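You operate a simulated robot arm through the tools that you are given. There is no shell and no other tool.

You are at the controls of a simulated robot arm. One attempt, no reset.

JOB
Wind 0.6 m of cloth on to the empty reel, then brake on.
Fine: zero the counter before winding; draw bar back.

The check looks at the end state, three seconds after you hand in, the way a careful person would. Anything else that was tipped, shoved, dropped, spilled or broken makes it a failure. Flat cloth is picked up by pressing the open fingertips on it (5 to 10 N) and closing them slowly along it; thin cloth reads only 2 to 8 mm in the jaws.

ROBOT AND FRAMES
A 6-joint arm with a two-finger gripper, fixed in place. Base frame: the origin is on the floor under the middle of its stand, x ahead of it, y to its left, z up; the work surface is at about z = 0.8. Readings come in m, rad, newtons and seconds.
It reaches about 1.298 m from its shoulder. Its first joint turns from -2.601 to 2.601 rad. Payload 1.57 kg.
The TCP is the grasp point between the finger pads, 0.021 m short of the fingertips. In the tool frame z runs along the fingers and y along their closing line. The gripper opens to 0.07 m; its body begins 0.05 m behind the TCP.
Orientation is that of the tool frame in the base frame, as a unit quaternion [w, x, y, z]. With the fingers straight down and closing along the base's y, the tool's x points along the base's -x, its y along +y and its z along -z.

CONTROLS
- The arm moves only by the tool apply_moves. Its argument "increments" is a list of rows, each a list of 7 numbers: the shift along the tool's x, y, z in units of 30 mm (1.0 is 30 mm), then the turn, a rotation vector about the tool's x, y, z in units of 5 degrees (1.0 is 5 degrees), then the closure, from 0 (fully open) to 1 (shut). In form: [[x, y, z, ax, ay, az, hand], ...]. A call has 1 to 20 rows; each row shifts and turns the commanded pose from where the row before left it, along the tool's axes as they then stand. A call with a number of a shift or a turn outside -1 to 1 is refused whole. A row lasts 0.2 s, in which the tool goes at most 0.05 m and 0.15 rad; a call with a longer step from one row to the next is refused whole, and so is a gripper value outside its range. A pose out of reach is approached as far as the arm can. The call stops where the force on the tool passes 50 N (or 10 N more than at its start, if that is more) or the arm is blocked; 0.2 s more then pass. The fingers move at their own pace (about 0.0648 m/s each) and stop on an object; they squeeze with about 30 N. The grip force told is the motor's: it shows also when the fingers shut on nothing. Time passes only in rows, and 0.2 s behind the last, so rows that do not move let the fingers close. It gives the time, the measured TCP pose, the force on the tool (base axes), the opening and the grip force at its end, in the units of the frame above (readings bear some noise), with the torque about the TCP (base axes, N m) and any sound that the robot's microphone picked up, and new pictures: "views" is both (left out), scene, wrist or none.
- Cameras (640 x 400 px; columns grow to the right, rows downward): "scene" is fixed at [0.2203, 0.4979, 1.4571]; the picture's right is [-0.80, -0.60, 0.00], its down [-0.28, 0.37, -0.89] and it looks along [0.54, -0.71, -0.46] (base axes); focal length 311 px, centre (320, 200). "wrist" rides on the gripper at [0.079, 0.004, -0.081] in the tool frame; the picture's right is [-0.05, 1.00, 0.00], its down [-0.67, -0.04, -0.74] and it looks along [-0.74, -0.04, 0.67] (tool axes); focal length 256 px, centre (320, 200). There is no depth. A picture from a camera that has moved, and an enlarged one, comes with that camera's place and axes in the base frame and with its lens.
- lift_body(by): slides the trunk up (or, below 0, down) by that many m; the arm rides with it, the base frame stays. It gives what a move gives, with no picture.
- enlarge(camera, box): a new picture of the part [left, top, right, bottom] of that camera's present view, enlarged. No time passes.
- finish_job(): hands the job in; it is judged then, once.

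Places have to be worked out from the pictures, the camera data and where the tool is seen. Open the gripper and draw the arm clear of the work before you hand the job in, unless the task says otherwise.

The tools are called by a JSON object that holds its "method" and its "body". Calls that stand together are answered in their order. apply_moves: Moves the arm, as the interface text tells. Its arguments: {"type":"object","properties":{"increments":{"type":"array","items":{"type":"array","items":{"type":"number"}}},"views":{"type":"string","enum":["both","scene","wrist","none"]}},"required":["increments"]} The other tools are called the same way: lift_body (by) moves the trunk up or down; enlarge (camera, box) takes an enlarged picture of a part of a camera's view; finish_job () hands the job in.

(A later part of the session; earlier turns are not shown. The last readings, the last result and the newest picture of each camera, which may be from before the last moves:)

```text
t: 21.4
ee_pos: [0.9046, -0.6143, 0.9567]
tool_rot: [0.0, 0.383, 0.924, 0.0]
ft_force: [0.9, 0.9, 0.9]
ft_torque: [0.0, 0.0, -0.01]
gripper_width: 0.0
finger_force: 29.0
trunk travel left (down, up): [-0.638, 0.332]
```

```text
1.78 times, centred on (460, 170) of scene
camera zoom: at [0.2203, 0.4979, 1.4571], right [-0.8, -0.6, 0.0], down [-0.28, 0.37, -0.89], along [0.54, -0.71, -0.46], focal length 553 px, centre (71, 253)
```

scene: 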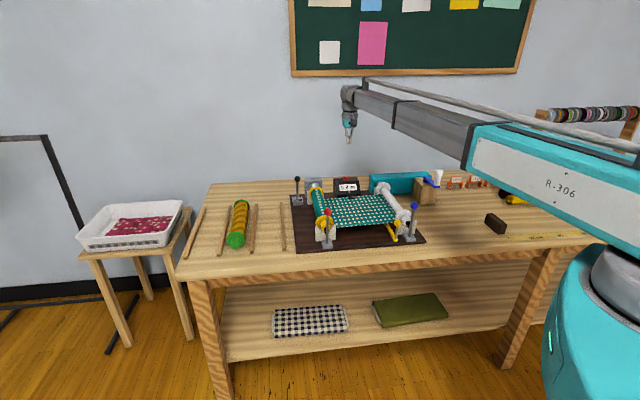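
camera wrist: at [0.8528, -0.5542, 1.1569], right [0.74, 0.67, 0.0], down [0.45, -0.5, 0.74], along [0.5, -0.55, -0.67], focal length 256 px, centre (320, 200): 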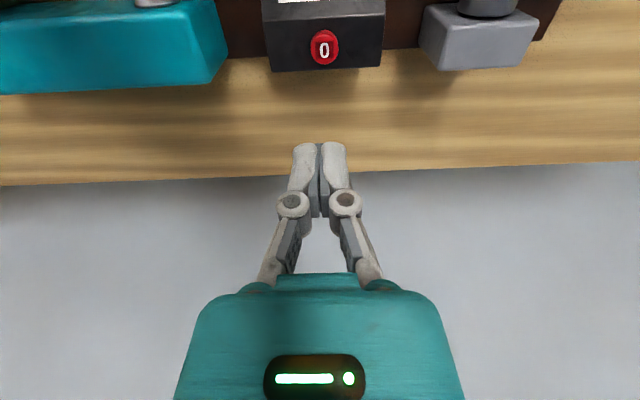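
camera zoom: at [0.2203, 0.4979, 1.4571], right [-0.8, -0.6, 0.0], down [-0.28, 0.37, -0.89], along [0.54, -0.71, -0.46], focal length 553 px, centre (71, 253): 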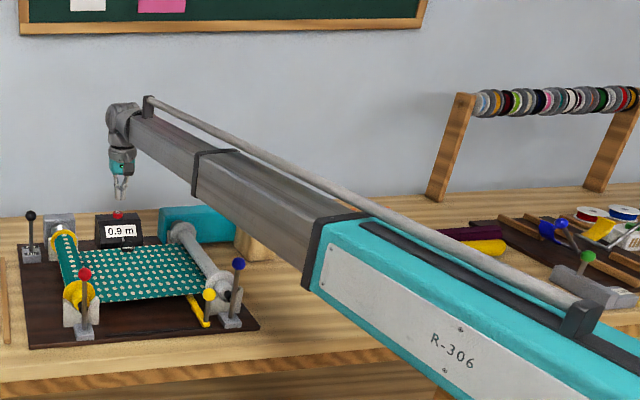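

Fingertips are at z≈0.936 and the button is about 8 mm toward tool +y. I'll nudge sideways, then lower the trunk in small steps.

{"method": "apply_moves", "body": {"increments": [[-0.1, 0.26, 0, 0, 0, 0, 1], [0, 0, 0, 0, 0, 0, 1]], "views": "wrist"}}

{"method": "enlarge", "body": {"camera": "scene", "box": [320, 150, 370, 210]}}

{"method": "enlarge", "body": {"camera": "wrist", "box": [240, 40, 400, 200]}}

```text
t: 22.0
ee_pos: [0.9122, -0.6095, 0.9574]
tool_rot: [0.0, 0.383, 0.924, 0.0]
ft_force: [0.0, 0.0, -1.6]
ft_torque: [-0.02, 0.01, 0.01]
gripper_width: 0.0
finger_force: 29.0
trunk travel left (down, up): [-0.638, 0.332]
camera wrist: at [0.8605, -0.5509, 1.0369], right [0.74, 0.67, 0.0], down [0.45, -0.5, 0.74], along [0.5, -0.55, -0.67], focal length 256 px, centre (320, 200)
```

wrist: 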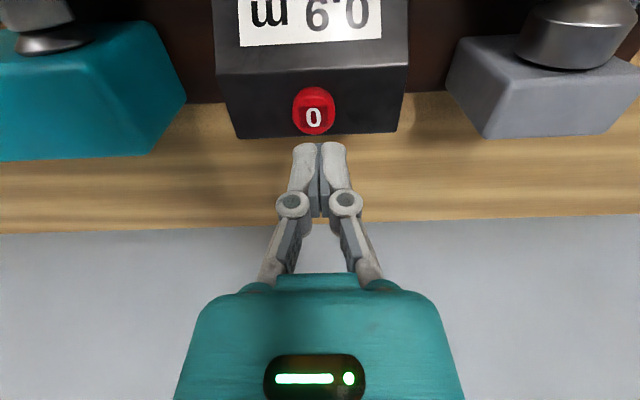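

```text
6.67 times, centred on (345, 180) of scene
camera zoom: at [0.2203, 0.4979, 1.4571], right [-0.8, -0.6, 0.0], down [-0.28, 0.37, -0.89], along [0.54, -0.71, -0.46], focal length 2074 px, centre (153, 333)
```

zoom: 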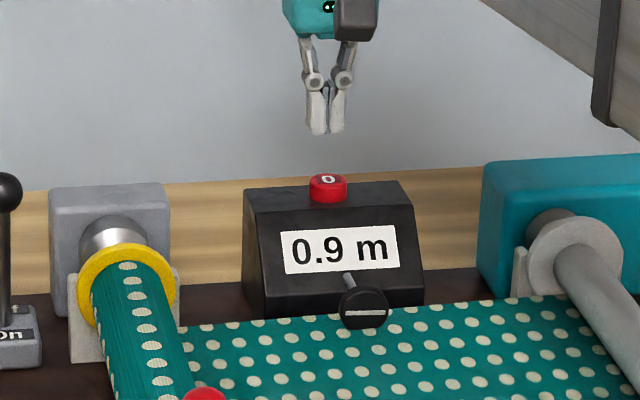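

```text
2.50 times, centred on (320, 120) of wrist
camera zoom: at [0.8605, -0.5509, 1.0369], right [0.74, 0.67, 0.0], down [0.45, -0.5, 0.74], along [0.5, -0.55, -0.67], focal length 640 px, centre (320, 400)
```

zoom: 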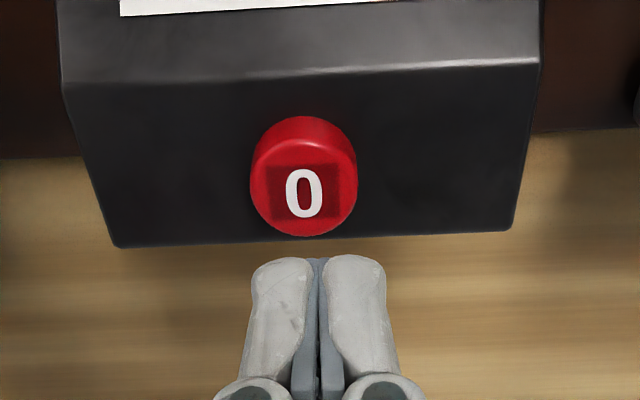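

Aligned within a few mm. I'll lower the trunk 0.03 m and check force.

{"method": "lift_body", "body": {"by": -0.03}}

{"method": "enlarge", "body": {"camera": "scene", "box": [320, 150, 370, 210]}}

```text
t: 22.8
ee_pos: [0.9117, -0.6097, 0.9259]
tool_rot: [-0.001, 0.382, 0.924, 0.0]
ft_force: [0.0, 0.5, -0.2]
ft_torque: [0.0, -0.02, -0.01]
gripper_width: 0.0001
finger_force: 28.1
trunk travel left (down, up): [-0.608, 0.362]
```

```text
6.67 times, centred on (345, 180) of scene
camera zoom: at [0.2203, 0.4979, 1.4571], right [-0.8, -0.6, 0.0], down [-0.28, 0.37, -0.89], along [0.54, -0.71, -0.46], focal length 2074 px, centre (153, 333)
```

zoom: 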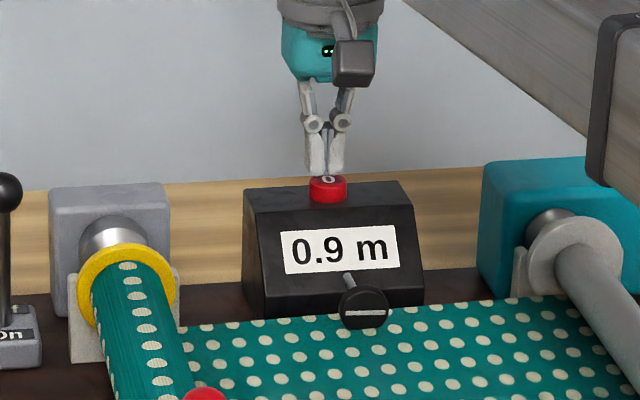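

Fingertips are just above the button with no force yet. I'll lower another 6 mm.

{"method": "lift_body", "body": {"by": -0.006}}

{"method": "enlarge", "body": {"camera": "scene", "box": [320, 150, 370, 210]}}

{"method": "enlarge", "body": {"camera": "wrist", "box": [240, 40, 400, 200]}}

```text
t: 23.3
ee_pos: [0.9126, -0.6101, 0.9207]
tool_rot: [0.0, 0.382, 0.924, 0.001]
ft_force: [0.1, -0.2, -0.1]
ft_torque: [0.0, -0.01, -0.03]
gripper_width: 0.0
finger_force: 28.2
trunk travel left (down, up): [-0.602, 0.368]
```

```text
6.67 times, centred on (345, 180) of scene
camera zoom: at [0.2203, 0.4979, 1.4571], right [-0.8, -0.6, 0.0], down [-0.28, 0.37, -0.89], along [0.54, -0.71, -0.46], focal length 2074 px, centre (153, 333)
```

zoom: 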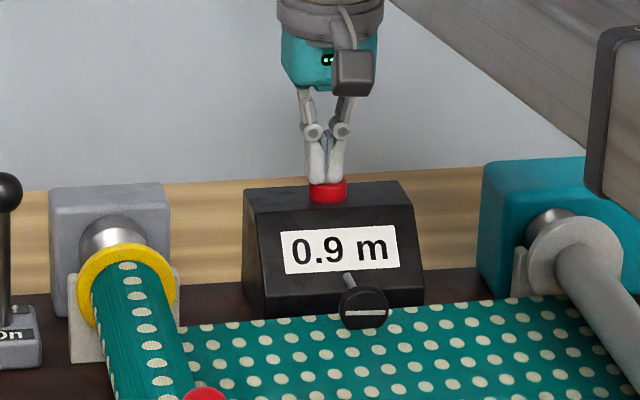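

```text
2.50 times, centred on (320, 120) of wrist
camera zoom: at [0.8603, -0.551, 1.001], right [0.74, 0.67, 0.0], down [0.45, -0.5, 0.74], along [0.5, -0.55, -0.67], focal length 640 px, centre (320, 400)
```

zoom: 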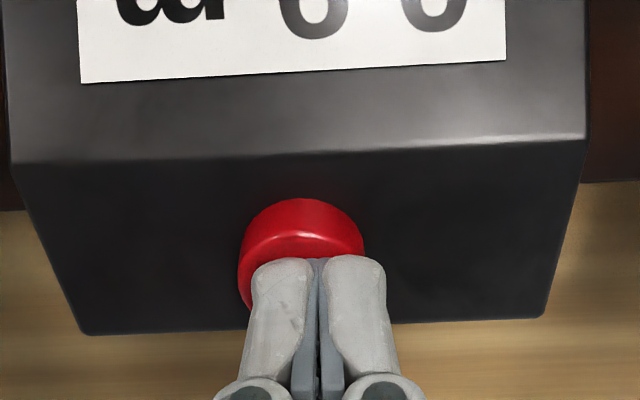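

The tips are over the button centre and nearly touching. I'll press down a further 5 mm.

{"method": "lift_body", "body": {"by": -0.005}}

{"method": "enlarge", "body": {"camera": "scene", "box": [320, 150, 370, 210]}}

```text
t: 23.8
ee_pos: [0.912, -0.6102, 0.915]
tool_rot: [0.0, 0.382, 0.924, 0.0]
ft_force: [0.0, 0.0, 2.6]
ft_torque: [0.0, 0.01, 0.02]
gripper_width: 0.0061
finger_force: 28.3
trunk travel left (down, up): [-0.597, 0.373]
heard: click
```

```text
6.67 times, centred on (345, 180) of scene
camera zoom: at [0.2203, 0.4979, 1.4571], right [-0.8, -0.6, 0.0], down [-0.28, 0.37, -0.89], along [0.54, -0.71, -0.46], focal length 2074 px, centre (153, 333)
```

zoom: 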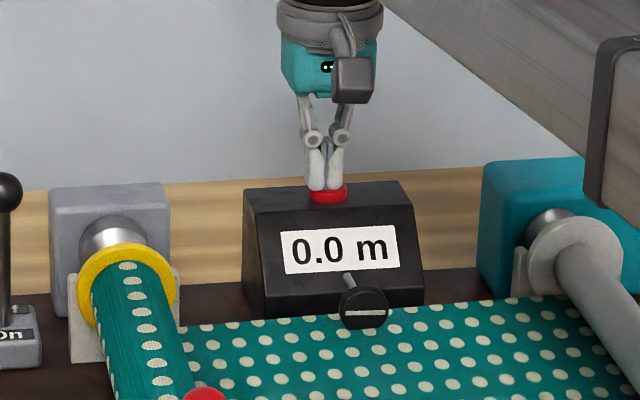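

Click heard and the display now reads 0.0 m. I'll raise the trunk clear of the button.

{"method": "lift_body", "body": {"by": 0.14}}

{"method": "enlarge", "body": {"camera": "scene", "box": [320, 150, 370, 210]}}

```text
t: 25.5
ee_pos: [0.9124, -0.61, 1.0552]
tool_rot: [0.0, 0.382, 0.924, 0.0]
ft_force: [-0.1, 0.2, -0.4]
ft_torque: [-0.03, -0.02, -0.01]
gripper_width: 0.0005
finger_force: 28.5
trunk travel left (down, up): [-0.737, 0.233]
```

```text
6.67 times, centred on (345, 180) of scene
camera zoom: at [0.2203, 0.4979, 1.4571], right [-0.8, -0.6, 0.0], down [-0.28, 0.37, -0.89], along [0.54, -0.71, -0.46], focal length 2074 px, centre (153, 333)
```

zoom: 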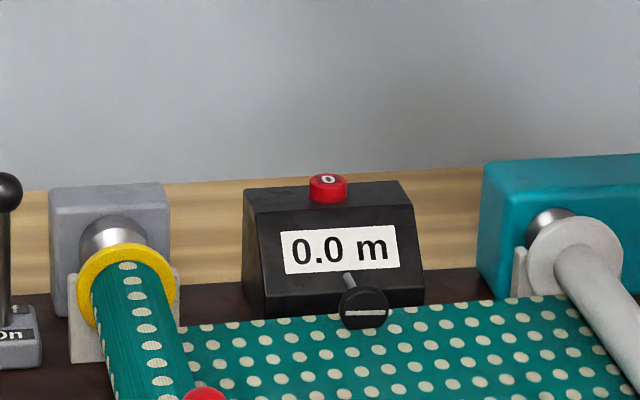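

Counter holds 0.0 m. Next I'll move toward the crank and view it from just in front, opening the gripper on the way.

{"method": "apply_moves", "body": {"increments": [[0.738, -0.918, 0, 0, 0, 0, 0], [0.738, -0.918, 0, 0, 0, 0, 0], [0.738, -0.918, 0, 0, 0, 0, 0], [0.738, -0.918, 0, 0, 0, 0, 0], [0.738, -0.918, 0, 0, 0, 0, 0], [0.738, -0.918, 0, 0, 0, 0, 0], [0.738, -0.918, 0, 0, 0, 0, 0], [0.738, -0.918, 0, 0, 0, 0, 0], [0.738, -0.918, 0, 0, 0, 0, 0], [0.738, -0.918, 0, 0, 0, 0, 0], [0.738, -0.918, 0, 0, 0, 0, 0], [0.738, -0.918, 0, 0, 0, 0, 0], [0.738, -0.918, 0, 0, 0, 0, 0]], "views": "both"}}

{"method": "enlarge", "body": {"camera": "wrist", "box": [220, 20, 440, 240]}}

{"method": "enlarge", "body": {"camera": "scene", "box": [390, 120, 500, 220]}}

```text
t: 28.3
ee_pos: [0.4561, -0.6597, 1.0553]
tool_rot: [0.0, 0.382, 0.924, 0.0]
ft_force: [0.0, -0.2, 0.5]
ft_torque: [0.0, 0.0, -0.03]
gripper_width: 0.0699
finger_force: 0.1
trunk travel left (down, up): [-0.737, 0.233]
camera wrist: at [0.404, -0.5999, 1.1362], right [0.74, 0.67, 0.0], down [0.45, -0.5, 0.74], along [0.5, -0.55, -0.67], focal length 256 px, centre (320, 200)
```

scene: 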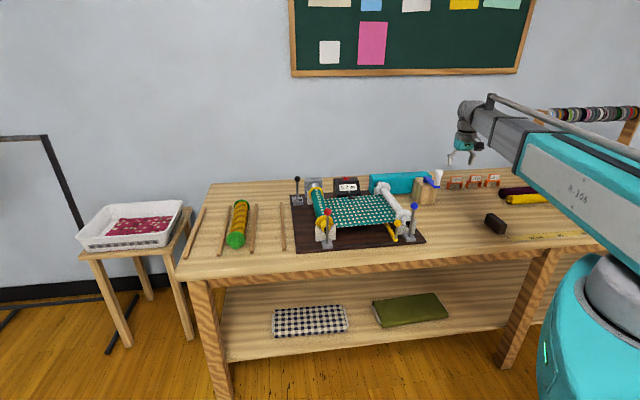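
wrist: 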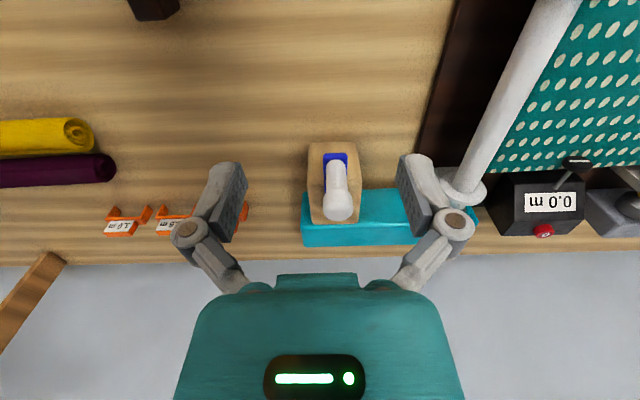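

```text
1.82 times, centred on (330, 130) of wrist
camera zoom: at [0.404, -0.5999, 1.1362], right [0.74, 0.67, 0.0], down [0.45, -0.5, 0.74], along [0.5, -0.55, -0.67], focal length 465 px, centre (302, 327)
```

zoom: 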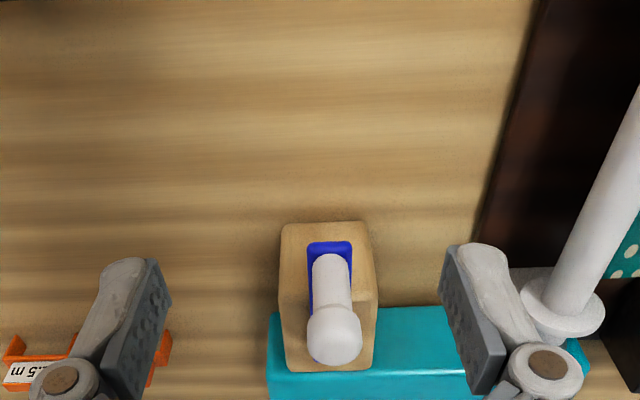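

```text
4.00 times, centred on (445, 170) of scene
camera zoom: at [0.2203, 0.4979, 1.4571], right [-0.8, -0.6, 0.0], down [-0.28, 0.37, -0.89], along [0.54, -0.71, -0.46], focal length 1244 px, centre (-180, 320)
```

zoom: 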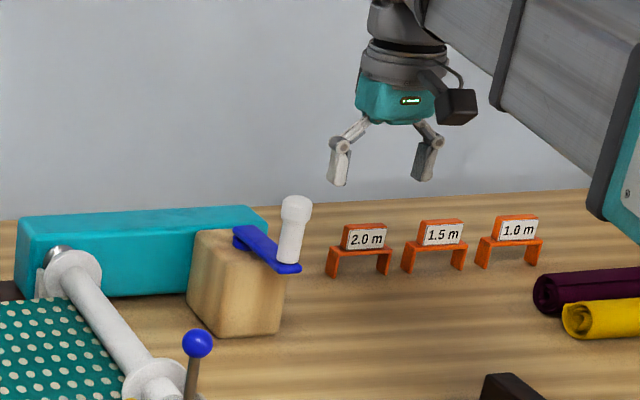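

Handle triangulates to about (0.536,-0.721), z≈0.925–0.985, with the crank axis near (0.593,-0.777), so a radius of about 0.08. I'll move directly above the handle with open fingers.

{"method": "apply_moves", "body": {"increments": [[-0.83, 0.11, 0, 0, 0, 0, 0], [-0.83, 0.11, 0, 0, 0, 0, 0], [-0.83, 0.11, 0, 0, 0, 0, 0], [-0.83, 0.11, 0, 0, 0, 0, 0], [0, 0, 0, 0, 0, 0, 0]], "views": "wrist"}}

{"method": "enlarge", "body": {"camera": "wrist", "box": [240, 40, 400, 200]}}

{"method": "enlarge", "body": {"camera": "scene", "box": [390, 120, 480, 210]}}

```text
t: 29.5
ee_pos: [0.5361, -0.7212, 1.0549]
tool_rot: [0.0, 0.382, 0.924, 0.0]
ft_force: [-0.6, 0.6, -0.7]
ft_torque: [-0.01, -0.03, -0.01]
gripper_width: 0.0697
finger_force: 0.1
trunk travel left (down, up): [-0.737, 0.233]
camera wrist: at [0.4841, -0.6612, 1.1361], right [0.74, 0.67, 0.0], down [0.45, -0.5, 0.74], along [0.5, -0.55, -0.67], focal length 256 px, centre (320, 200)
```

wrist: 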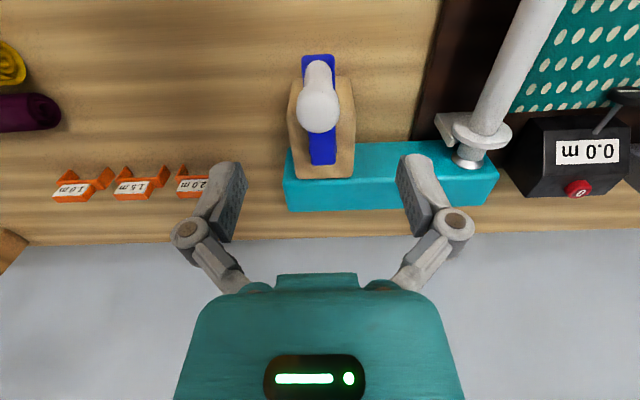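

```text
2.50 times, centred on (320, 120) of wrist
camera zoom: at [0.4841, -0.6612, 1.1361], right [0.74, 0.67, 0.0], down [0.45, -0.5, 0.74], along [0.5, -0.55, -0.67], focal length 640 px, centre (320, 400)
```

zoom: 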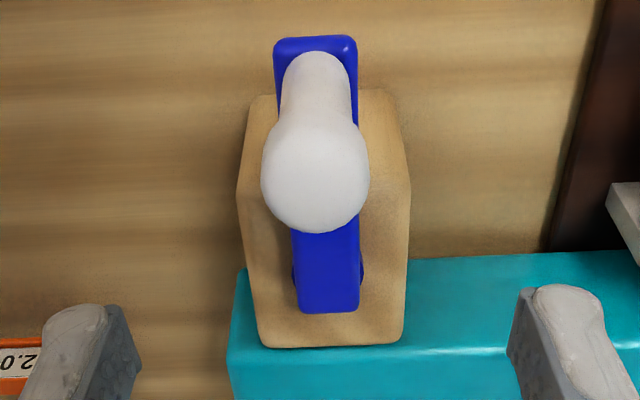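

```text
4.44 times, centred on (435, 165) of scene
camera zoom: at [0.2203, 0.4979, 1.4571], right [-0.8, -0.6, 0.0], down [-0.28, 0.37, -0.89], along [0.54, -0.71, -0.46], focal length 1383 px, centre (-191, 356)
```

zoom: 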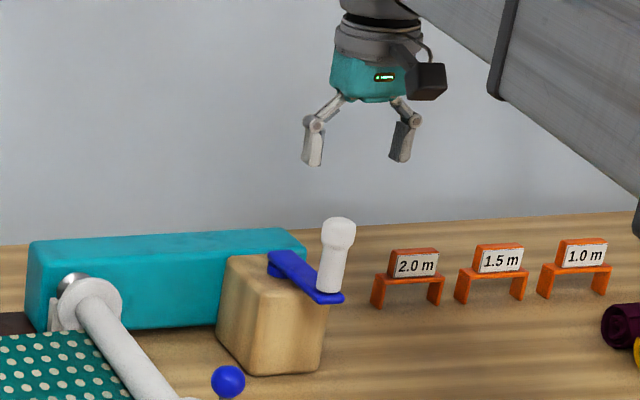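

Handle is between the open fingers (offset only a few mm). I'll lower the trunk 0.095 m so the pads straddle the handle just above the crank arm.

{"method": "lift_body", "body": {"by": -0.09}}

{"method": "enlarge", "body": {"camera": "scene", "box": [390, 140, 480, 220]}}

{"method": "enlarge", "body": {"camera": "wrist", "box": [220, 80, 420, 280]}}

```text
t: 30.8
ee_pos: [0.5366, -0.721, 0.966]
tool_rot: [0.0, 0.382, 0.924, 0.0]
ft_force: [0.0, -0.2, -0.9]
ft_torque: [0.0, -0.02, -0.01]
gripper_width: 0.07
finger_force: 0.0
trunk travel left (down, up): [-0.647, 0.323]
```

```text
5.00 times, centred on (435, 180) of scene
camera zoom: at [0.2203, 0.4979, 1.4571], right [-0.8, -0.6, 0.0], down [-0.28, 0.37, -0.89], along [0.54, -0.71, -0.46], focal length 1556 px, centre (-255, 300)
```

zoom: 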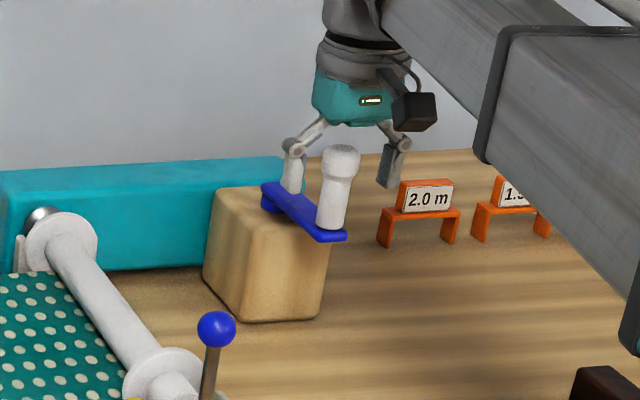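

```text
2.00 times, centred on (320, 180) of wrist
camera zoom: at [0.484, -0.6611, 1.0461], right [0.74, 0.67, 0.0], down [0.45, -0.5, 0.74], along [0.5, -0.55, -0.67], focal length 512 px, centre (320, 240)
```

zoom: 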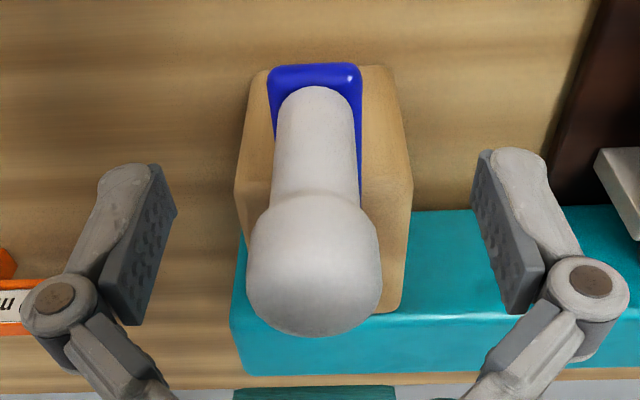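

The handle sits squarely between the pads. I'll close the gripper on it and watch the opening and forces.

{"method": "apply_moves", "body": {"increments": [[0, 0, 0, 0, 0, 0, 0.3], [0, 0, 0, 0, 0, 0, 0.5], [0, 0, 0, 0, 0, 0, 0.6], [0, 0, 0, 0, 0, 0, 0.7], [0, 0, 0, 0, 0, 0, 1], [0, 0, 0, 0, 0, 0, 1]], "views": "both"}}

{"method": "enlarge", "body": {"camera": "scene", "box": [330, 140, 470, 240]}}

{"method": "enlarge", "body": {"camera": "wrist", "box": [220, 80, 420, 280]}}

```text
t: 32.2
ee_pos: [0.5348, -0.7209, 0.9654]
tool_rot: [-0.001, 0.382, 0.924, 0.0]
ft_force: [-3.1, -3.2, 3.5]
ft_torque: [0.03, 0.03, -0.03]
gripper_width: 0.027
finger_force: 32.2
trunk travel left (down, up): [-0.647, 0.323]
camera wrist: at [0.4835, -0.6613, 1.0462], right [0.74, 0.67, 0.0], down [0.45, -0.5, 0.74], along [0.5, -0.55, -0.67], focal length 256 px, centre (320, 200)
```

scene: 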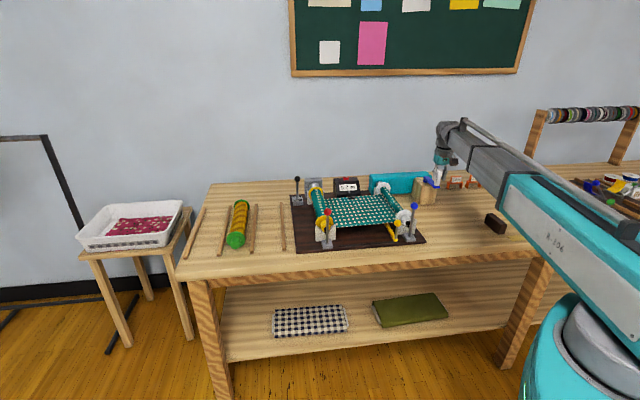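
wrist: 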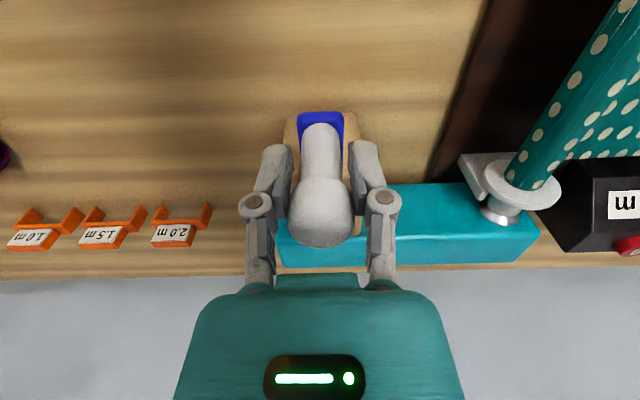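

```text
4.00 times, centred on (400, 190) of scene
camera zoom: at [0.2203, 0.4979, 1.4571], right [-0.8, -0.6, 0.0], down [-0.28, 0.37, -0.89], along [0.54, -0.71, -0.46], focal length 1244 px, centre (0, 240)
```

zoom: 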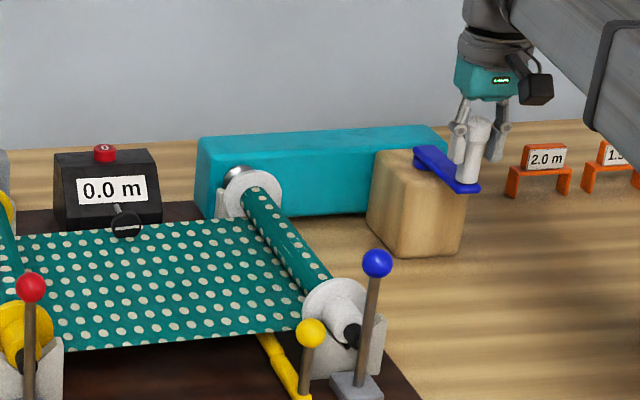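

```text
2.00 times, centred on (320, 180) of wrist
camera zoom: at [0.4835, -0.6613, 1.0462], right [0.74, 0.67, 0.0], down [0.45, -0.5, 0.74], along [0.5, -0.55, -0.67], focal length 512 px, centre (320, 240)
```

zoom: 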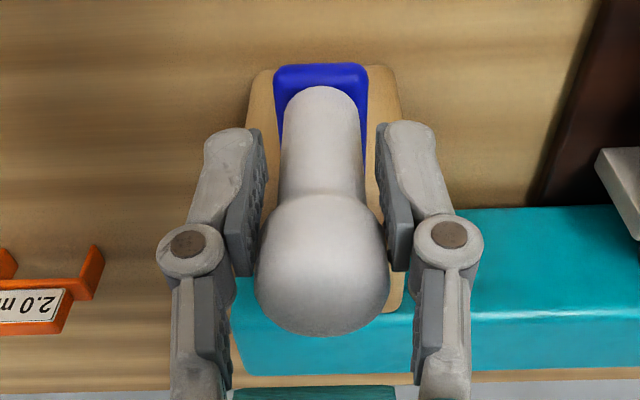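

Closing nudged the crank ~3 mm and the white tube already shows cloth wrapping, so the crank drives the white reel and it is not blocked. I'll turn the crank a cautious 15° (clockwise from above) to calibrate the circle and see the counter and forces.

{"method": "apply_moves", "body": {"increments": [[-0.01, 0.229, 0, 0, 0, 0, 1], [-0.03, 0.227, 0, 0, 0, 0, 1], [-0.049, 0.223, 0, 0, 0, 0, 1], [0, 0, 0, 0, 0, 0, 1]], "views": "wrist"}}

{"method": "enlarge", "body": {"camera": "scene", "box": [330, 140, 470, 240]}}

{"method": "enlarge", "body": {"camera": "wrist", "box": [220, 80, 420, 280]}}

```text
t: 33.2
ee_pos: [0.5475, -0.7125, 0.965]
tool_rot: [-0.002, 0.384, 0.923, -0.002]
ft_force: [-37.2, -25.6, -2.9]
ft_torque: [0.2, -0.32, -0.36]
gripper_width: 0.0267
finger_force: 31.3
trunk travel left (down, up): [-0.647, 0.323]
camera wrist: at [0.4951, -0.6526, 1.0463], right [0.75, 0.67, -0.01], down [0.45, -0.5, 0.74], along [0.49, -0.56, -0.67], focal length 256 px, centre (320, 200)
```

wrist: 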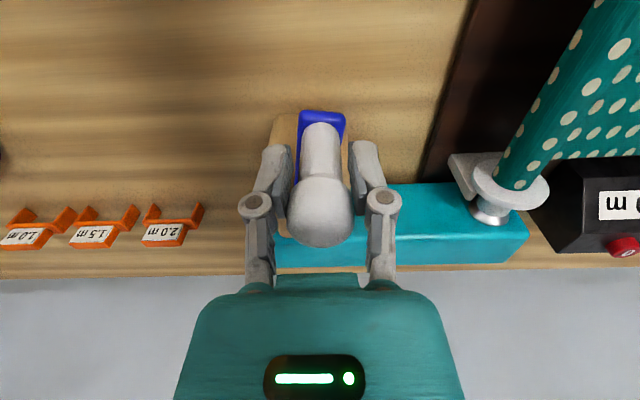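

```text
4.00 times, centred on (400, 190) of scene
camera zoom: at [0.2203, 0.4979, 1.4571], right [-0.8, -0.6, 0.0], down [-0.28, 0.37, -0.89], along [0.54, -0.71, -0.46], focal length 1244 px, centre (0, 240)
```

zoom: 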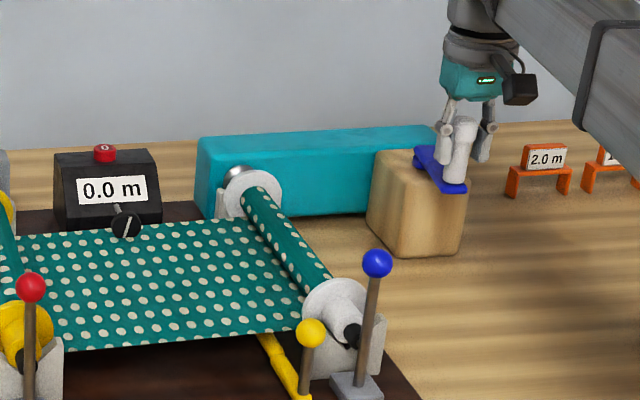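

```text
2.00 times, centred on (320, 180) of wrist
camera zoom: at [0.4951, -0.6526, 1.0463], right [0.75, 0.67, -0.01], down [0.45, -0.5, 0.74], along [0.49, -0.56, -0.67], focal length 512 px, centre (320, 240)
```

zoom: 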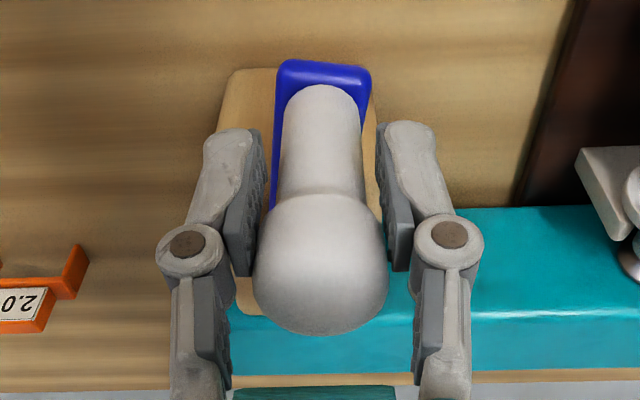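

The crank turned about 11° and the counter wheel's mark rotated, but the resistance is about 45 N, which suggests a brake is dragging. I'll hold two rows to see whether it relaxes or stays loaded.

{"method": "apply_moves", "body": {"increments": [[0, 0, 0, 0, 0, 0, 1], [0, 0, 0, 0, 0, 0, 1], [0, 0, 0, 0, 0, 0, 1]], "views": "none"}}

{"method": "enlarge", "body": {"camera": "scene", "box": [330, 170, 370, 210]}}

{"method": "enlarge", "body": {"camera": "scene", "box": [280, 170, 420, 255]}}

```text
t: 34.0
ee_pos: [0.547, -0.7127, 0.9651]
tool_rot: [-0.002, 0.384, 0.923, -0.002]
ft_force: [-38.0, -23.0, -4.1]
ft_torque: [0.39, -0.14, -0.27]
gripper_width: 0.0273
finger_force: 32.1
trunk travel left (down, up): [-0.647, 0.323]
```

```text
10.00 times, centred on (350, 190) of scene
camera zoom: at [0.2203, 0.4979, 1.4571], right [-0.8, -0.6, 0.0], down [-0.28, 0.37, -0.89], along [0.54, -0.71, -0.46], focal length 3111 px, centre (20, 300)
```

zoom: 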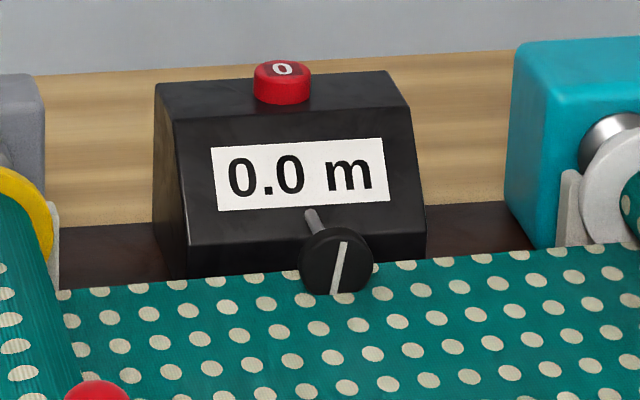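

```text
4.57 times, centred on (350, 212) of scene
camera zoom: at [0.2203, 0.4979, 1.4571], right [-0.8, -0.6, 0.0], down [-0.28, 0.37, -0.89], along [0.54, -0.71, -0.46], focal length 1422 px, centre (183, 143)
```

zoom: 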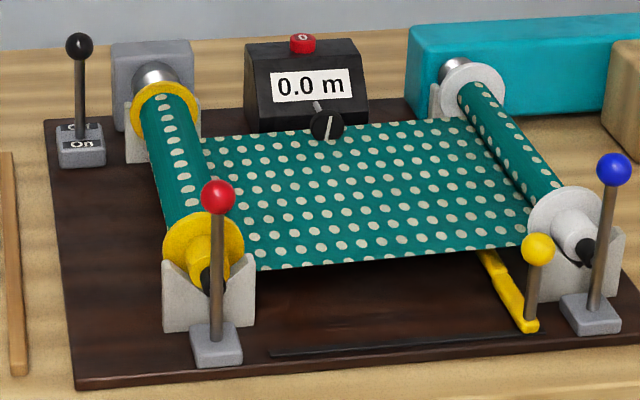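

Force stays at ~44 N while holding, so the winding is braked – consistent with the Off/On lever being at "On". I'll relax the push by 5.5 mm, open the fingers, then rise and go to that lever.

{"method": "apply_moves", "body": {"increments": [[0.03, -0.17, 0, 0, 0, 0, 1], [0, 0, 0, 0, 0, 0, 1], [0, 0, 0, 0, 0, 0, 0.4], [0, 0, 0, 0, 0, 0, 0], [0, 0, 0, 0, 0, 0, 0]], "views": "wrist"}}

{"method": "enlarge", "body": {"camera": "scene", "box": [330, 140, 470, 240]}}

```text
t: 35.2
ee_pos: [0.5486, -0.7106, 0.9658]
tool_rot: [0.0, 0.383, 0.924, 0.0]
ft_force: [-0.3, 0.6, 0.4]
ft_torque: [0.01, -0.02, 0.0]
gripper_width: 0.0698
finger_force: 0.1
trunk travel left (down, up): [-0.647, 0.323]
camera wrist: at [0.4969, -0.6511, 1.0461], right [0.74, 0.67, 0.0], down [0.45, -0.5, 0.74], along [0.5, -0.55, -0.67], focal length 256 px, centre (320, 200)
```

wrist: 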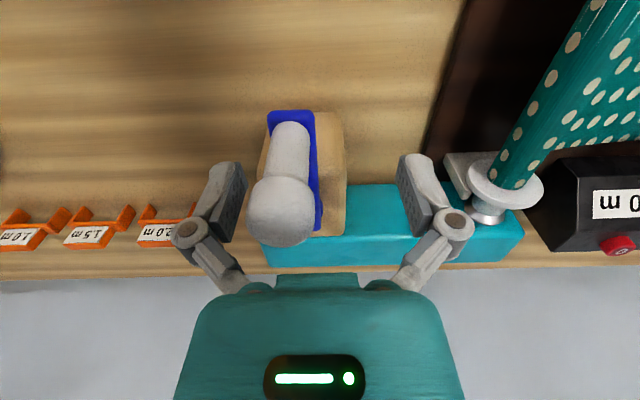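

```text
4.00 times, centred on (400, 190) of scene
camera zoom: at [0.2203, 0.4979, 1.4571], right [-0.8, -0.6, 0.0], down [-0.28, 0.37, -0.89], along [0.54, -0.71, -0.46], focal length 1244 px, centre (0, 240)
```

zoom: 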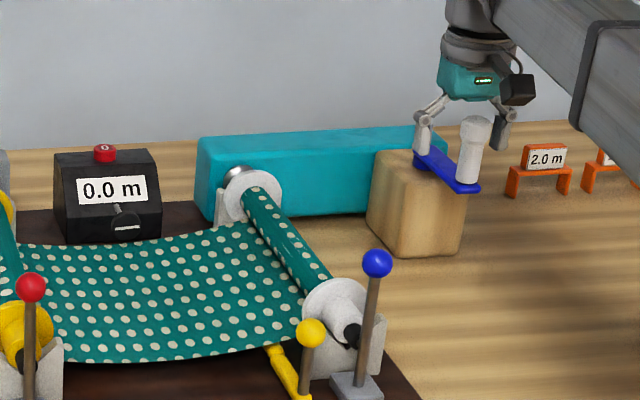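

The crank sprang back to its start angle and the cloth went slightly slack, so the supply (yellow) reel is being held – the brake at the Off/On lever. I'll rise clear of the handle.

{"method": "lift_body", "body": {"by": 0.1}}

{"method": "enlarge", "body": {"camera": "scene", "box": [280, 165, 440, 255]}}

```text
t: 36.5
ee_pos: [0.5502, -0.7099, 1.0659]
tool_rot: [0.001, 0.382, 0.924, -0.001]
ft_force: [0.4, 0.4, -0.7]
ft_torque: [-0.02, -0.02, 0.0]
gripper_width: 0.0702
finger_force: 0.0
trunk travel left (down, up): [-0.747, 0.223]
```

```text
4.00 times, centred on (360, 210) of scene
camera zoom: at [0.2203, 0.4979, 1.4571], right [-0.8, -0.6, 0.0], down [-0.28, 0.37, -0.89], along [0.54, -0.71, -0.46], focal length 1244 px, centre (160, 160)
```

zoom: 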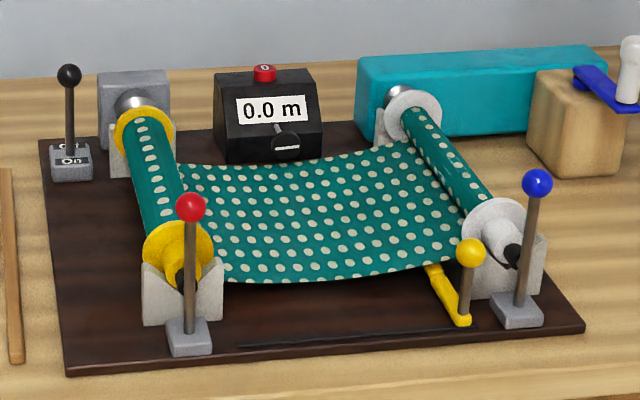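

The cloth sags a little and the counter still reads 0.0 m. I'll travel with closed fingers to a point just in front of the Off/On lever, at safe height.

{"method": "apply_moves", "body": {"increments": [[-0.063, 0.96, 0, 0, 0, 0, 1], [-0.063, 0.96, 0, 0, 0, 0, 1], [-0.063, 0.96, 0, 0, 0, 0, 1], [-0.063, 0.96, 0, 0, 0, 0, 1], [-0.063, 0.96, 0, 0, 0, 0, 1], [-0.063, 0.96, 0, 0, 0, 0, 1], [-0.063, 0.96, 0, 0, 0, 0, 1], [-0.063, 0.96, 0, 0, 0, 0, 1], [-0.063, 0.96, 0, 0, 0, 0, 1], [-0.063, 0.96, 0, 0, 0, 0, 1], [-0.063, 0.96, 0, 0, 0, 0, 1], [-0.063, 0.96, 0, 0, 0, 0, 1], [-0.063, 0.96, 0, 0, 0, 0, 1], [-0.063, 0.96, 0, 0, 0, 0, 1], [-0.063, 0.96, 0, 0, 0, 0, 1], [-0.063, 0.96, 0, 0, 0, 0, 1], [-0.063, 0.96, 0, 0, 0, 0, 1], [-0.063, 0.96, 0, 0, 0, 0, 1], [-0.063, 0.96, 0, 0, 0, 0, 1], [0, 0, 0, 0, 0, 0, 1]], "views": "both"}}

{"method": "enlarge", "body": {"camera": "wrist", "box": [240, 20, 400, 180]}}

{"method": "enlarge", "body": {"camera": "scene", "box": [270, 110, 350, 210]}}

```text
t: 40.7
ee_pos: [0.9628, -0.3486, 1.0645]
tool_rot: [-0.001, 0.382, 0.924, -0.001]
ft_force: [-1.0, 0.1, 0.2]
ft_torque: [-0.01, -0.02, -0.01]
gripper_width: 0.0
finger_force: 28.4
trunk travel left (down, up): [-0.747, 0.223]
camera wrist: at [0.91, -0.2894, 1.146], right [0.74, 0.67, 0.0], down [0.45, -0.5, 0.74], along [0.5, -0.55, -0.67], focal length 256 px, centre (320, 200)
```

scene: 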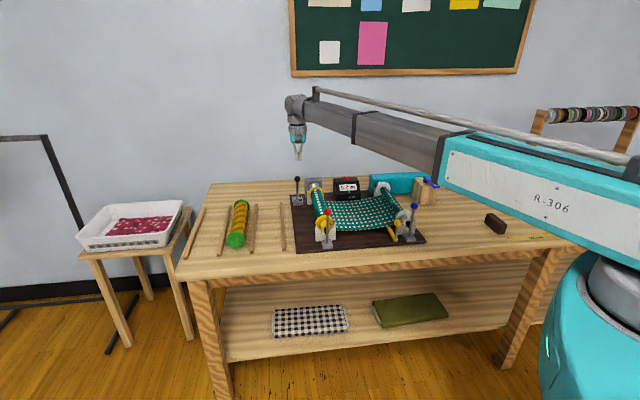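
wrist: 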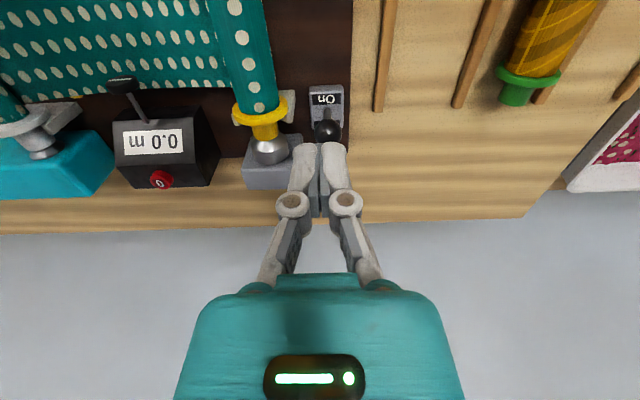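

```text
2.50 times, centred on (320, 100) of wrist
camera zoom: at [0.91, -0.2894, 1.146], right [0.74, 0.67, 0.0], down [0.45, -0.5, 0.74], along [0.5, -0.55, -0.67], focal length 640 px, centre (320, 450)
```

zoom: 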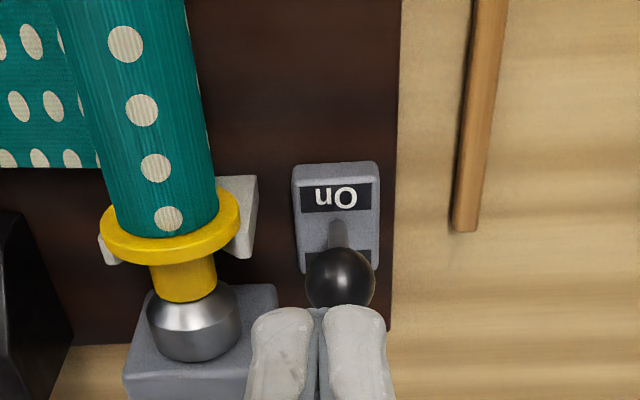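

```text
4.00 times, centred on (310, 160) of scene
camera zoom: at [0.2203, 0.4979, 1.4571], right [-0.8, -0.6, 0.0], down [-0.28, 0.37, -0.89], along [0.54, -0.71, -0.46], focal length 1244 px, centre (360, 360)
```

zoom: 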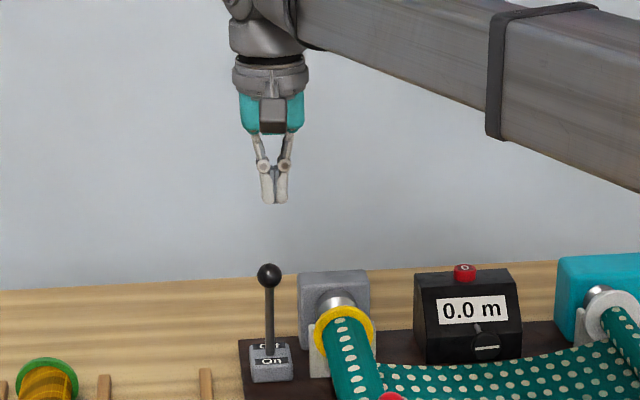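

The knob is at about (1.001,-0.379,0.948), leaning ~20° forward of its base (On side). I'm lined up about 49 mm in front of it, so I'll lower the trunk by 0.12 m to bring the fingers level with the knob.

{"method": "lift_body", "body": {"by": -0.12}}

{"method": "enlarge", "body": {"camera": "scene", "box": [270, 140, 350, 220]}}

{"method": "enlarge", "body": {"camera": "wrist", "box": [220, 60, 420, 260]}}

```text
t: 42.2
ee_pos: [0.9617, -0.3496, 0.945]
tool_rot: [0.0, 0.383, 0.924, -0.001]
ft_force: [0.8, -0.4, -0.3]
ft_torque: [0.01, 0.0, 0.02]
gripper_width: 0.0001
finger_force: 28.8
trunk travel left (down, up): [-0.627, 0.343]
```

```text
5.00 times, centred on (310, 180) of scene
camera zoom: at [0.2203, 0.4979, 1.4571], right [-0.8, -0.6, 0.0], down [-0.28, 0.37, -0.89], along [0.54, -0.71, -0.46], focal length 1556 px, centre (370, 300)
```

zoom: 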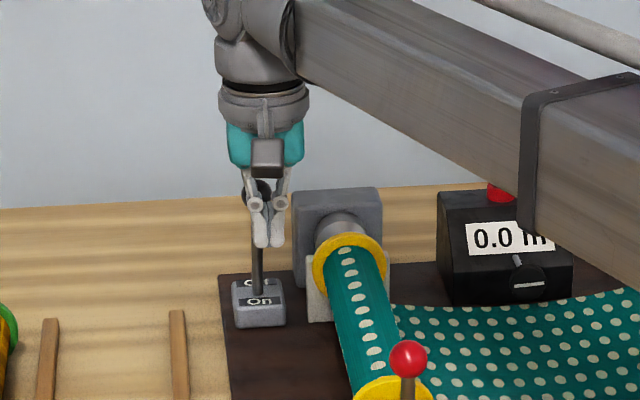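

```text
2.00 times, centred on (320, 160) of wrist
camera zoom: at [0.9098, -0.2898, 1.026], right [0.74, 0.67, 0.0], down [0.45, -0.5, 0.74], along [0.5, -0.55, -0.67], focal length 512 px, centre (320, 280)
```

zoom: 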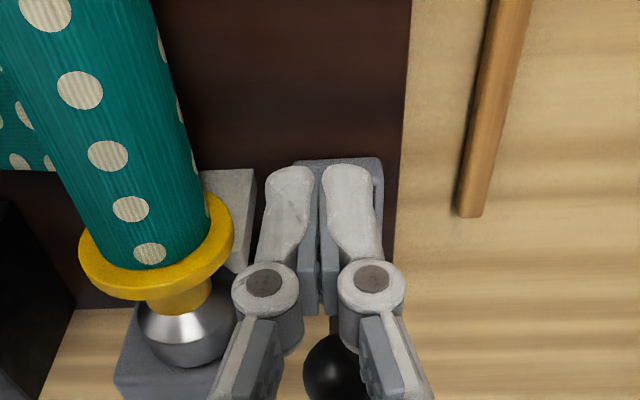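

Fingers are in front of the lever and about 5 mm short laterally. I'll push back along tool -x in small steps, correcting 5 mm sideways, and see how the lever responds.

{"method": "apply_moves", "body": {"increments": [[-0.3, 0.15, 0, 0, 0, 0, 1], [-0.4, 0, 0, 0, 0, 0, 1], [-0.4, 0, 0, 0, 0, 0, 1], [-0.4, 0, 0, 0, 0, 0, 1], [-0.4, 0, 0, 0, 0, 0, 1]], "views": "wrist"}}

{"method": "enlarge", "body": {"camera": "scene", "box": [270, 140, 350, 220]}}

```text
t: 43.4
ee_pos: [1.0063, -0.3871, 0.9452]
tool_rot: [-0.001, 0.382, 0.924, 0.0]
ft_force: [0.8, 0.8, -0.1]
ft_torque: [0.02, 0.01, -0.02]
gripper_width: 0.0
finger_force: 28.1
trunk travel left (down, up): [-0.627, 0.343]
camera wrist: at [0.9538, -0.3275, 1.0259], right [0.74, 0.67, 0.0], down [0.45, -0.5, 0.74], along [0.5, -0.55, -0.67], focal length 256 px, centre (320, 200)
```

wrist: 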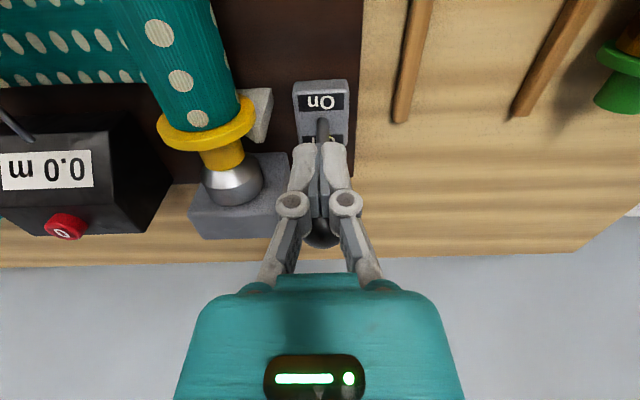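

```text
5.00 times, centred on (310, 180) of scene
camera zoom: at [0.2203, 0.4979, 1.4571], right [-0.8, -0.6, 0.0], down [-0.28, 0.37, -0.89], along [0.54, -0.71, -0.46], focal length 1556 px, centre (370, 300)
```

zoom: 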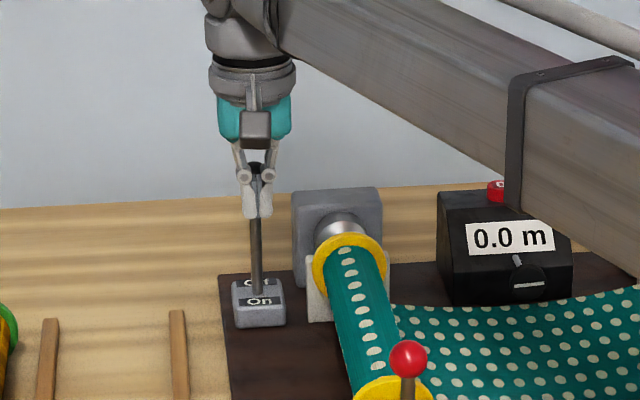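

The lever is coming back with the fingers at low force. I'll continue pushing.

{"method": "apply_moves", "body": {"increments": [[-0.4, 0, 0, 0, 0, 0, 1], [-0.4, 0, 0, 0, 0, 0, 1], [-0.4, 0, 0, 0, 0, 0, 1]], "views": "wrist"}}

{"method": "enlarge", "body": {"camera": "scene", "box": [270, 140, 350, 220]}}

{"method": "enlarge", "body": {"camera": "wrist", "box": [240, 60, 400, 260]}}

```text
t: 44.2
ee_pos: [1.031, -0.4106, 0.9452]
tool_rot: [-0.001, 0.383, 0.924, 0.001]
ft_force: [-0.7, -0.3, -0.1]
ft_torque: [-0.01, -0.01, 0.01]
gripper_width: 0.0
finger_force: 28.6
trunk travel left (down, up): [-0.627, 0.343]
camera wrist: at [0.9787, -0.3522, 1.0259], right [0.74, 0.67, 0.0], down [0.45, -0.5, 0.74], along [0.5, -0.55, -0.67], focal length 256 px, centre (320, 200)
```

wrist: 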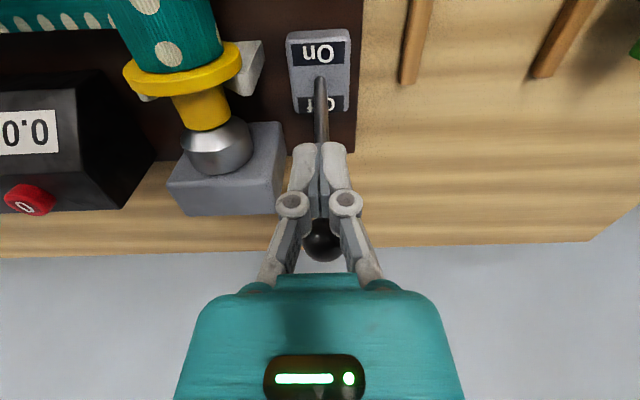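

```text
5.00 times, centred on (310, 180) of scene
camera zoom: at [0.2203, 0.4979, 1.4571], right [-0.8, -0.6, 0.0], down [-0.28, 0.37, -0.89], along [0.54, -0.71, -0.46], focal length 1556 px, centre (370, 300)
```

zoom: 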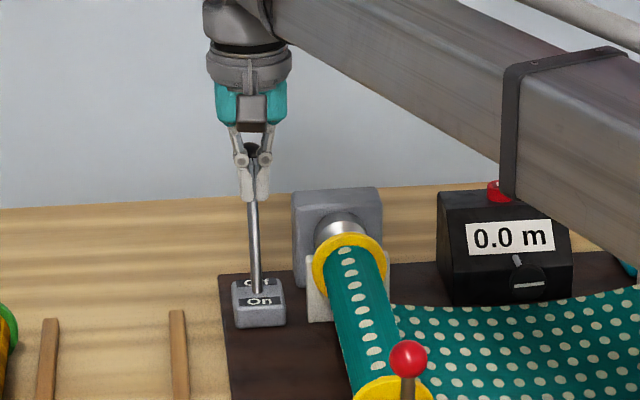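

```text
2.00 times, centred on (320, 160) of wrist
camera zoom: at [0.9787, -0.3522, 1.0259], right [0.74, 0.67, 0.0], down [0.45, -0.5, 0.74], along [0.5, -0.55, -0.67], focal length 512 px, centre (320, 280)
```

zoom: 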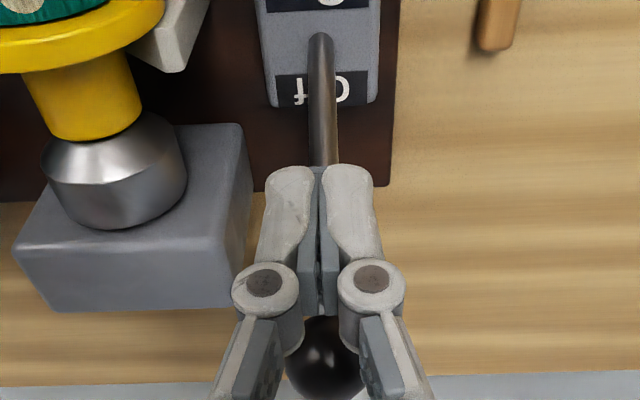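

The lever has crossed upright and now leans back. I'll push a bit further in small steps until it reaches its stop.

{"method": "apply_moves", "body": {"increments": [[-0.3, 0, 0, 0, 0, 0, 1], [-0.25, 0, 0, 0, 0, 0, 1]], "views": "wrist"}}

{"method": "enlarge", "body": {"camera": "scene", "box": [270, 140, 350, 220]}}

```text
t: 44.8
ee_pos: [1.0422, -0.424, 0.9447]
tool_rot: [0.0, 0.383, 0.924, -0.001]
ft_force: [0.2, 0.4, -0.6]
ft_torque: [0.0, -0.02, 0.0]
gripper_width: 0.0
finger_force: 28.5
trunk travel left (down, up): [-0.627, 0.343]
camera wrist: at [0.99, -0.3643, 1.0258], right [0.74, 0.67, 0.0], down [0.45, -0.5, 0.74], along [0.5, -0.55, -0.67], focal length 256 px, centre (320, 200)
```

wrist: 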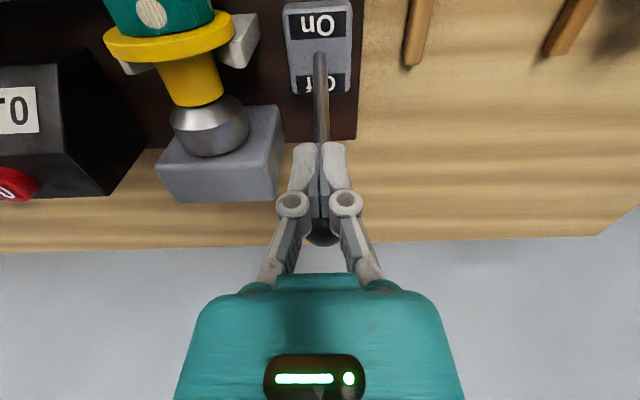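

```text
5.00 times, centred on (310, 180) of scene
camera zoom: at [0.2203, 0.4979, 1.4571], right [-0.8, -0.6, 0.0], down [-0.28, 0.37, -0.89], along [0.54, -0.71, -0.46], focal length 1556 px, centre (370, 300)
```

zoom: 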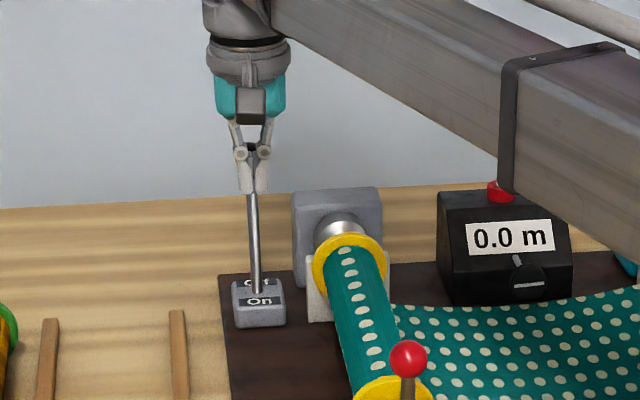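

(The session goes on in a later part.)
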